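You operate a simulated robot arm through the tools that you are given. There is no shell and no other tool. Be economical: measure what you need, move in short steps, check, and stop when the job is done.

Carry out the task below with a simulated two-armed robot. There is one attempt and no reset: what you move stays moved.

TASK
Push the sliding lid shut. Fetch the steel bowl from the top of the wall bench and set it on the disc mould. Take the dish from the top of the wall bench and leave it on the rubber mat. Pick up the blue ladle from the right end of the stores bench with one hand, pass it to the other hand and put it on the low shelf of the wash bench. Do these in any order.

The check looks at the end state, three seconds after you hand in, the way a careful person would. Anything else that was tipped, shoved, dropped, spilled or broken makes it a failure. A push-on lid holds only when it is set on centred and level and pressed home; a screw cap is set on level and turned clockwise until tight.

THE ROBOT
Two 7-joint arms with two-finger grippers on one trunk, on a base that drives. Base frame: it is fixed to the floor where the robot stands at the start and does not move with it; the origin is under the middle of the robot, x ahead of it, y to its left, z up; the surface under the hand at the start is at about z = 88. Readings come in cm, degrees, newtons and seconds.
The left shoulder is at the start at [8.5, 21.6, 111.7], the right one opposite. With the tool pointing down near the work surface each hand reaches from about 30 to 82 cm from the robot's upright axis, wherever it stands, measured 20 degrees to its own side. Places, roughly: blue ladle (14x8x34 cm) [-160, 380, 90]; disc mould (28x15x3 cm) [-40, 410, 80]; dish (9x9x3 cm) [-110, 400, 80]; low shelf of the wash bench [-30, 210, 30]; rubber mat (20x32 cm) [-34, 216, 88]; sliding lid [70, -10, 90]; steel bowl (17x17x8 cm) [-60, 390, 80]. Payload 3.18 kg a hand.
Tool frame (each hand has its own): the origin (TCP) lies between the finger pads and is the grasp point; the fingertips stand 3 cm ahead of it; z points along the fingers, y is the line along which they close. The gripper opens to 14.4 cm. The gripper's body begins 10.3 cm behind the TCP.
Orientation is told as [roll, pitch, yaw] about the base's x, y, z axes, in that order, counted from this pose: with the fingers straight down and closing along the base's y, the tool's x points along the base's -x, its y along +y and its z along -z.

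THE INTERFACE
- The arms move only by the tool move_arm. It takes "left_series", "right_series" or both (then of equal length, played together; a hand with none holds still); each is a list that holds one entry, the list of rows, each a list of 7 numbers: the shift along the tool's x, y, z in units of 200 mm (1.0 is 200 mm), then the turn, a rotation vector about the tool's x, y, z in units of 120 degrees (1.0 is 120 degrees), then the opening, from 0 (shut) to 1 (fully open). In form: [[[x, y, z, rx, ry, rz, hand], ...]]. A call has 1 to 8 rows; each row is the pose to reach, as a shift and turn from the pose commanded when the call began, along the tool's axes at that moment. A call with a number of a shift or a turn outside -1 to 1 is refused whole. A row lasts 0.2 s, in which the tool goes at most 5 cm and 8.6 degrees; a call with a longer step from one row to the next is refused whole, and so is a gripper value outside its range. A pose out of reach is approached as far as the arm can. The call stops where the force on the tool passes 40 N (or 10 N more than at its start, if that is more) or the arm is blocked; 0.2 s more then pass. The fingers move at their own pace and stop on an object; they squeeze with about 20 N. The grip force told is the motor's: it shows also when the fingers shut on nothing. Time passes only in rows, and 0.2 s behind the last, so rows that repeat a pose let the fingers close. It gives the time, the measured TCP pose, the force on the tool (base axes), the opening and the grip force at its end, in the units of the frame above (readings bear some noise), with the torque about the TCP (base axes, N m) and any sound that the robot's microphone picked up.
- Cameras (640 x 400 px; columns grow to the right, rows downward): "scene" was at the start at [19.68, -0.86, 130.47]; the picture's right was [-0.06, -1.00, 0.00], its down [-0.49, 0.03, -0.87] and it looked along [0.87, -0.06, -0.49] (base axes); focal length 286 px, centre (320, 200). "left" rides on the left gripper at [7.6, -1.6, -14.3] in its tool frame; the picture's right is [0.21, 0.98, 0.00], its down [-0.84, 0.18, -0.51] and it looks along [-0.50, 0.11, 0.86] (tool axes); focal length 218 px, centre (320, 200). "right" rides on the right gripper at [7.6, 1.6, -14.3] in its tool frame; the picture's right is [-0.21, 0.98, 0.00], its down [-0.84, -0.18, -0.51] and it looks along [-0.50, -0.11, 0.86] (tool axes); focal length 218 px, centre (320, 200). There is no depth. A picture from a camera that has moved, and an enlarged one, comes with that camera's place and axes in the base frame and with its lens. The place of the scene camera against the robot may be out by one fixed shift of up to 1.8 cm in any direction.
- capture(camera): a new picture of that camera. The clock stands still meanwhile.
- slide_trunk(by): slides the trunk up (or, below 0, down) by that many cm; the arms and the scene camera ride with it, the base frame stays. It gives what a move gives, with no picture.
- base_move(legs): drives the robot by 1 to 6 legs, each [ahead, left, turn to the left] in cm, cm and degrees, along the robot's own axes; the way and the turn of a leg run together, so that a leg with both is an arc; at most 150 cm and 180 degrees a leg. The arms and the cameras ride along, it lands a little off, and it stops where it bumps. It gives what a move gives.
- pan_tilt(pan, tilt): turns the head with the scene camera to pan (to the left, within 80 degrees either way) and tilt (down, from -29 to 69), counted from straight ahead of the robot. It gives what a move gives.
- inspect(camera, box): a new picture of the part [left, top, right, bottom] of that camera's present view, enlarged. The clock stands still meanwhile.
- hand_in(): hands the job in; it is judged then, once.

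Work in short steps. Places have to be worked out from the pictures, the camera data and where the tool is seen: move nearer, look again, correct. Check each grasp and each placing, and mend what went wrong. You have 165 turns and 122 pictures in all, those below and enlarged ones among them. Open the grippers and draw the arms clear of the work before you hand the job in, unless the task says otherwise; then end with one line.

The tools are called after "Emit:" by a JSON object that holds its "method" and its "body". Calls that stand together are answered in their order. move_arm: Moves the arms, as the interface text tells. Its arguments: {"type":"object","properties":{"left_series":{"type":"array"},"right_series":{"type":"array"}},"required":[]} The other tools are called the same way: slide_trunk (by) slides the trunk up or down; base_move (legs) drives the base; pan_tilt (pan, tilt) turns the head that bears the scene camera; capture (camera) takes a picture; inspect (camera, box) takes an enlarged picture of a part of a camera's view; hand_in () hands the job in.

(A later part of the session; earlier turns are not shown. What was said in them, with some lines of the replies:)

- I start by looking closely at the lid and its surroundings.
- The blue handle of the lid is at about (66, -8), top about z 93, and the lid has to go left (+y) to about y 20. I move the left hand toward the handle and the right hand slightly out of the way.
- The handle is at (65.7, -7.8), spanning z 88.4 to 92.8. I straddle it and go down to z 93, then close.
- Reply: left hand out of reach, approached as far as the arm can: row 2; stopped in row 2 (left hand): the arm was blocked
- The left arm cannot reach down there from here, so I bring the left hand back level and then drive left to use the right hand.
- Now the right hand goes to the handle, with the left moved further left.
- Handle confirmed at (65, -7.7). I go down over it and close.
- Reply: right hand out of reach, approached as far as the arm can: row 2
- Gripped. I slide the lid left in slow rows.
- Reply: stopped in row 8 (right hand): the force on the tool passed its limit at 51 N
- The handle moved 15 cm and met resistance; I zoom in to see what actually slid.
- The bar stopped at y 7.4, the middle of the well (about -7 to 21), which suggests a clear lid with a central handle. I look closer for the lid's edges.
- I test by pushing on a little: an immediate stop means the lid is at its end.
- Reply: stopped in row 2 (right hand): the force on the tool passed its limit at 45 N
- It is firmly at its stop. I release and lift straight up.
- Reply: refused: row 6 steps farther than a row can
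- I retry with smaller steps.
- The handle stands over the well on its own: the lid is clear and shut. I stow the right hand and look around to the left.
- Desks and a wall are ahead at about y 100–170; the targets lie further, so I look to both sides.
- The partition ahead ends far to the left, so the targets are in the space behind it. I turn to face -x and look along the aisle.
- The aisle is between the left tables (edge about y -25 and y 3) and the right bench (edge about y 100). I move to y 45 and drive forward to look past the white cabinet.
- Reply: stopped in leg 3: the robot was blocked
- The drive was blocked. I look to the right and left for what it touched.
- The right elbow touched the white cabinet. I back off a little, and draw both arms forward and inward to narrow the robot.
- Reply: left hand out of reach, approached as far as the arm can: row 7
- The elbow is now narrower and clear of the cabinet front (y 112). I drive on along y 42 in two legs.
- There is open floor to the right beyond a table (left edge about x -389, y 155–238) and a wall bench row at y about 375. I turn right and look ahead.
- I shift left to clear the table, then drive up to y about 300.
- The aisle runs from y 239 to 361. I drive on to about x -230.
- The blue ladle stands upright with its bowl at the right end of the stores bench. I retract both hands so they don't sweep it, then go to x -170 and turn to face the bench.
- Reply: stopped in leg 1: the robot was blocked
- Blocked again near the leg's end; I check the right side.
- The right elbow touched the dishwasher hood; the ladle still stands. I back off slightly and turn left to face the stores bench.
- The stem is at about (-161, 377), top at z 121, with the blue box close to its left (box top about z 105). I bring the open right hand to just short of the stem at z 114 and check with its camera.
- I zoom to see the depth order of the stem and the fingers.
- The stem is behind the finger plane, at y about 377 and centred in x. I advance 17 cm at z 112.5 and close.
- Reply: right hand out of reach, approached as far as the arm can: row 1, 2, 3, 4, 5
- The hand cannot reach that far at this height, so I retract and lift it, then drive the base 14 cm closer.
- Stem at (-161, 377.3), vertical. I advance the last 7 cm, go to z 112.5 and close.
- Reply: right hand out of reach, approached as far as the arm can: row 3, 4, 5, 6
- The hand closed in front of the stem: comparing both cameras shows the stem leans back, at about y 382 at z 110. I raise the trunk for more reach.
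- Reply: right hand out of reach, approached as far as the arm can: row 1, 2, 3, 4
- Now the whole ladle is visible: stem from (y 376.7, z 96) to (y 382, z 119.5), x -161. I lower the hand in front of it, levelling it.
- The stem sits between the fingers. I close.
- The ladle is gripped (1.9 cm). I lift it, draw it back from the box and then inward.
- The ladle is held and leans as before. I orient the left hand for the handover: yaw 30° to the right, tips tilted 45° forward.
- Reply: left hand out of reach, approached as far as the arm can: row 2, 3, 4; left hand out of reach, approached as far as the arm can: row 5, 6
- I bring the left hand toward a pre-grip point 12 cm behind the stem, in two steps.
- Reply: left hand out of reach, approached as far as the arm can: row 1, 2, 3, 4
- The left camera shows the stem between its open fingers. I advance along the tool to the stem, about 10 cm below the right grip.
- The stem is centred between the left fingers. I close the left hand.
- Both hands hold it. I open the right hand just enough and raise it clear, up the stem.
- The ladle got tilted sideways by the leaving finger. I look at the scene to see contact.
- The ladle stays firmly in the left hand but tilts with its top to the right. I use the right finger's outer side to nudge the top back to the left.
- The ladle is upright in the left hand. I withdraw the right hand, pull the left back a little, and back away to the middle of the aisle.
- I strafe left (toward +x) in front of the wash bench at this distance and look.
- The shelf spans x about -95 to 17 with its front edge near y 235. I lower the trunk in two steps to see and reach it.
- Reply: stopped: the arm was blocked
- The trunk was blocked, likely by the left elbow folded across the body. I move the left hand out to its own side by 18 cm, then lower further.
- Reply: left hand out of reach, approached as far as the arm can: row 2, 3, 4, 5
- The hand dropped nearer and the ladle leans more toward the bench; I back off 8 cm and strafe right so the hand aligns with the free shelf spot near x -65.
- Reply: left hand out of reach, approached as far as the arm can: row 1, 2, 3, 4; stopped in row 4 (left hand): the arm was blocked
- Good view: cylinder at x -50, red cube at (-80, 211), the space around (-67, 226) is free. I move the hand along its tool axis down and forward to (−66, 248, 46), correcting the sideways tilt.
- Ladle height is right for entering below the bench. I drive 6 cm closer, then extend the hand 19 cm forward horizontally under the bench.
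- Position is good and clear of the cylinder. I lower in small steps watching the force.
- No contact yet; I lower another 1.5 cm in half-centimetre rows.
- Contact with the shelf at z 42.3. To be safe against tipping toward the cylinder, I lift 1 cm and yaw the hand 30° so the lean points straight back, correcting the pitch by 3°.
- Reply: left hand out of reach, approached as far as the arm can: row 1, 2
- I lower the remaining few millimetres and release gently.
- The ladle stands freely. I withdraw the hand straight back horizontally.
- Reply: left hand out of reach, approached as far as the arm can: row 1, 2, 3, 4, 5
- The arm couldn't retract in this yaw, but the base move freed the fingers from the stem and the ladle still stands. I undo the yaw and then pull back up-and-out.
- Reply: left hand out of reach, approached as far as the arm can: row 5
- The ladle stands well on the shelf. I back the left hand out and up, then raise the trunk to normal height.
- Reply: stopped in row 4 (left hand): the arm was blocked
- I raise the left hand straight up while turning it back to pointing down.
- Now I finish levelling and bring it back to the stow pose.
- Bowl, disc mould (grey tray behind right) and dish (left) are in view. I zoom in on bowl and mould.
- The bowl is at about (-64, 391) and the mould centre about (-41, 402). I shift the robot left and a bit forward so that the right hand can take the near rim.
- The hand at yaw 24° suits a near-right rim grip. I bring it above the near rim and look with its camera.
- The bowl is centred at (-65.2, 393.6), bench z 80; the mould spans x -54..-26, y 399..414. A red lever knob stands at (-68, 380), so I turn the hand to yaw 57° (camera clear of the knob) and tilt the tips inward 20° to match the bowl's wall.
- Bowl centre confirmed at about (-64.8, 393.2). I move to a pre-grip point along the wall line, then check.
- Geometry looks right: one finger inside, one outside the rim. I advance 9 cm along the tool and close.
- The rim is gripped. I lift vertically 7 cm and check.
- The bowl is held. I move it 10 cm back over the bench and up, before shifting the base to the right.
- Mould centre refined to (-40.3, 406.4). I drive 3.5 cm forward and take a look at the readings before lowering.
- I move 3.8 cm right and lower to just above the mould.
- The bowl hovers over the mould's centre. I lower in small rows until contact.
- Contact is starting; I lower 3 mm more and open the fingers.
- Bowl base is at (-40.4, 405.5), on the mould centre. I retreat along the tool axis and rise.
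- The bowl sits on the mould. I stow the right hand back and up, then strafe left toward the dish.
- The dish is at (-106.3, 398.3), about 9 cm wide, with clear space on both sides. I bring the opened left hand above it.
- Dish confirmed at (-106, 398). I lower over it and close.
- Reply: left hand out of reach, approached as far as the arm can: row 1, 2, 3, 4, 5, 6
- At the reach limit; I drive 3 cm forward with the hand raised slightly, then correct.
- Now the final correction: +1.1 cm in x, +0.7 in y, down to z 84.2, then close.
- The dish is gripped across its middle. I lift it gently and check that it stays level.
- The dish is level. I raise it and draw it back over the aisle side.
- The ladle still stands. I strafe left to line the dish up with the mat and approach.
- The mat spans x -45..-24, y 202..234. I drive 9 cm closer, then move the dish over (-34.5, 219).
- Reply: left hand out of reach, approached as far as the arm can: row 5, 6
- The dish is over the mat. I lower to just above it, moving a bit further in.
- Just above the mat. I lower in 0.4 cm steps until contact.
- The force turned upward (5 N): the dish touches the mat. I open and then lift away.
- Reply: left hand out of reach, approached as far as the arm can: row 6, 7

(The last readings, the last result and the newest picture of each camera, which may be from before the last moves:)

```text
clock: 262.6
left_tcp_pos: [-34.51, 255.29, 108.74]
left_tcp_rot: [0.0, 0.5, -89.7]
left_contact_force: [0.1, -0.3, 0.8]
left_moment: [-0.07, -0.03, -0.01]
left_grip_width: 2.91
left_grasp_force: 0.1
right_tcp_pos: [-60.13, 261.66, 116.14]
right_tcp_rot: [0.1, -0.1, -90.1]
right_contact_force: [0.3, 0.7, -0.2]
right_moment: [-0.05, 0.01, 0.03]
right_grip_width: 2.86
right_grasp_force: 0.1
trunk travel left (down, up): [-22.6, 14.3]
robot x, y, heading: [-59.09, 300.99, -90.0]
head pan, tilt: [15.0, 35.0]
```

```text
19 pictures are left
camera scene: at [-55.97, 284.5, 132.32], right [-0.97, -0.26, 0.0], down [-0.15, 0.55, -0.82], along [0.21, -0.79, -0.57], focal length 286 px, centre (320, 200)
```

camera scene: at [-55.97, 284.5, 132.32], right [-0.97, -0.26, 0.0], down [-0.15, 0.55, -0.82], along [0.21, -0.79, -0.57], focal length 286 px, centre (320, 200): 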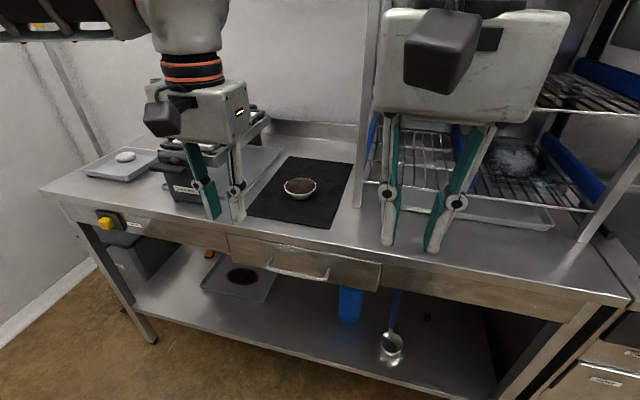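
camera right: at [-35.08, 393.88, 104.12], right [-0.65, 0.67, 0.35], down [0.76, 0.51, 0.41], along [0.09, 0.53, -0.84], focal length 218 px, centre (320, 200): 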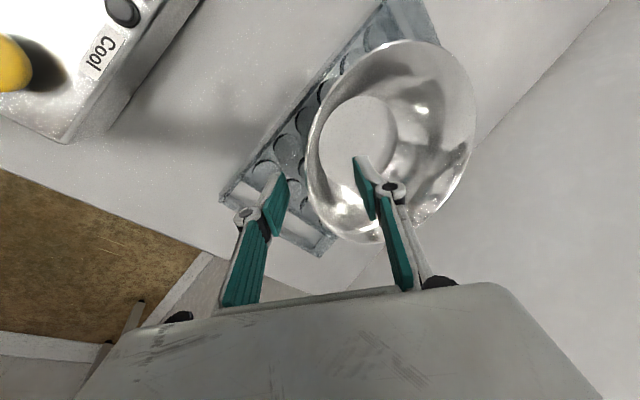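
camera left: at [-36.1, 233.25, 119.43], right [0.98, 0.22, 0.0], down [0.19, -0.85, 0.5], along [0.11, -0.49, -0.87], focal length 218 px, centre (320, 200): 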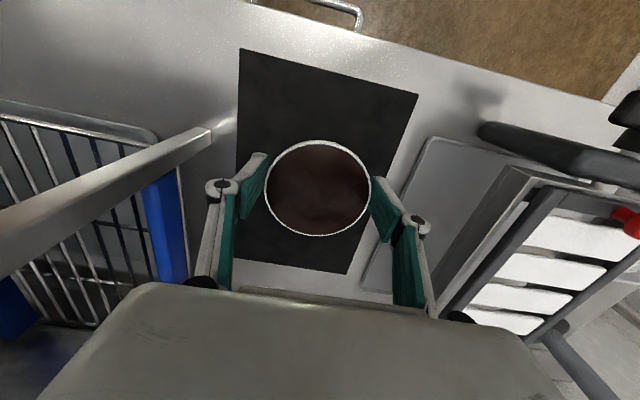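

The dish is on the mat and the ladle on the shelf, the bowl is on the mould and the lid is shut. I open both grippers, with the arms clear.

Emit:
{"method": "move_arm", "body": {"left_series": [[[0.1, 0, 0, 0, 0, 0, 0.6], [0.15, 0, 0, 0, 0, 0, 0.6]]], "right_series": [[[0.05, 0, 0, 0, 0, 0, 0.6], [0.1, 0, 0, 0, 0, 0, 0.6]]]}}

Emit:
{"method": "inspect", "body": {"camera": "scene", "box": [220, 140, 460, 390]}}

```text
clock: 263.2
left_tcp_pos: [-34.49, 258.23, 108.7]
left_tcp_rot: [0.1, 0.6, -89.6]
left_contact_force: [-0.4, 0.1, -1.0]
left_moment: [-0.02, 0.03, 0.01]
left_grip_width: 8.63
left_grasp_force: 0.1
right_tcp_pos: [-60.15, 263.67, 116.03]
right_tcp_rot: [0.2, -0.1, -89.9]
right_contact_force: [0.8, -0.4, 0.1]
right_moment: [0.01, -0.01, -0.02]
right_grip_width: 8.64
right_grasp_force: 0.1
trunk travel left (down, up): [-22.6, 14.3]
robot x, y, heading: [-58.9, 300.36, -90.1]
head pan, tilt: [15.0, 35.0]
```

```text
1.60 times, centred on (340, 265) of scene
camera zoom: at [-55.99, 284.43, 132.33], right [-0.97, -0.26, 0.0], down [-0.15, 0.55, -0.82], along [0.21, -0.79, -0.57], focal length 458 px, centre (288, 96)
```

zoom: 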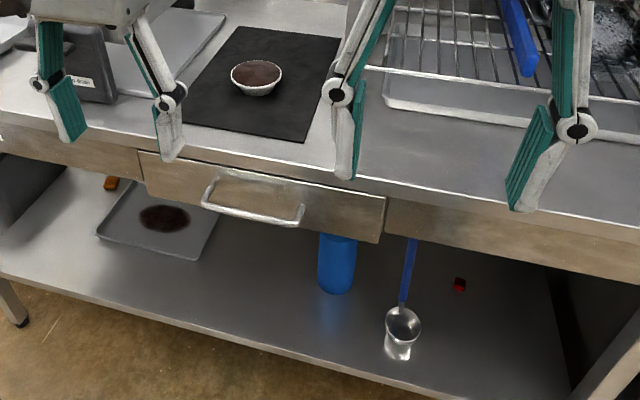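

Everything is in place and the arms are clear, so I hand in.

Emit:
{"method": "hand_in", "body": {}}

```text
The job is handed in.
```

I finished all four tasks and handed the job in: the sliding lid is pushed to its stop, the steel bowl is on the disc mould, the dish is on the rubber mat, and the blue ladle, passed from the right hand to the left, stands on the low shelf of the wash bench. The lid is clear, so I judged it shut by its hard stop and by the handle sitting over the middle of the well. While driving, the robot was blocked twice: its right elbow touched the tall white cabinet, and probably the dishwasher hood too. I saw nothing moved in either case.
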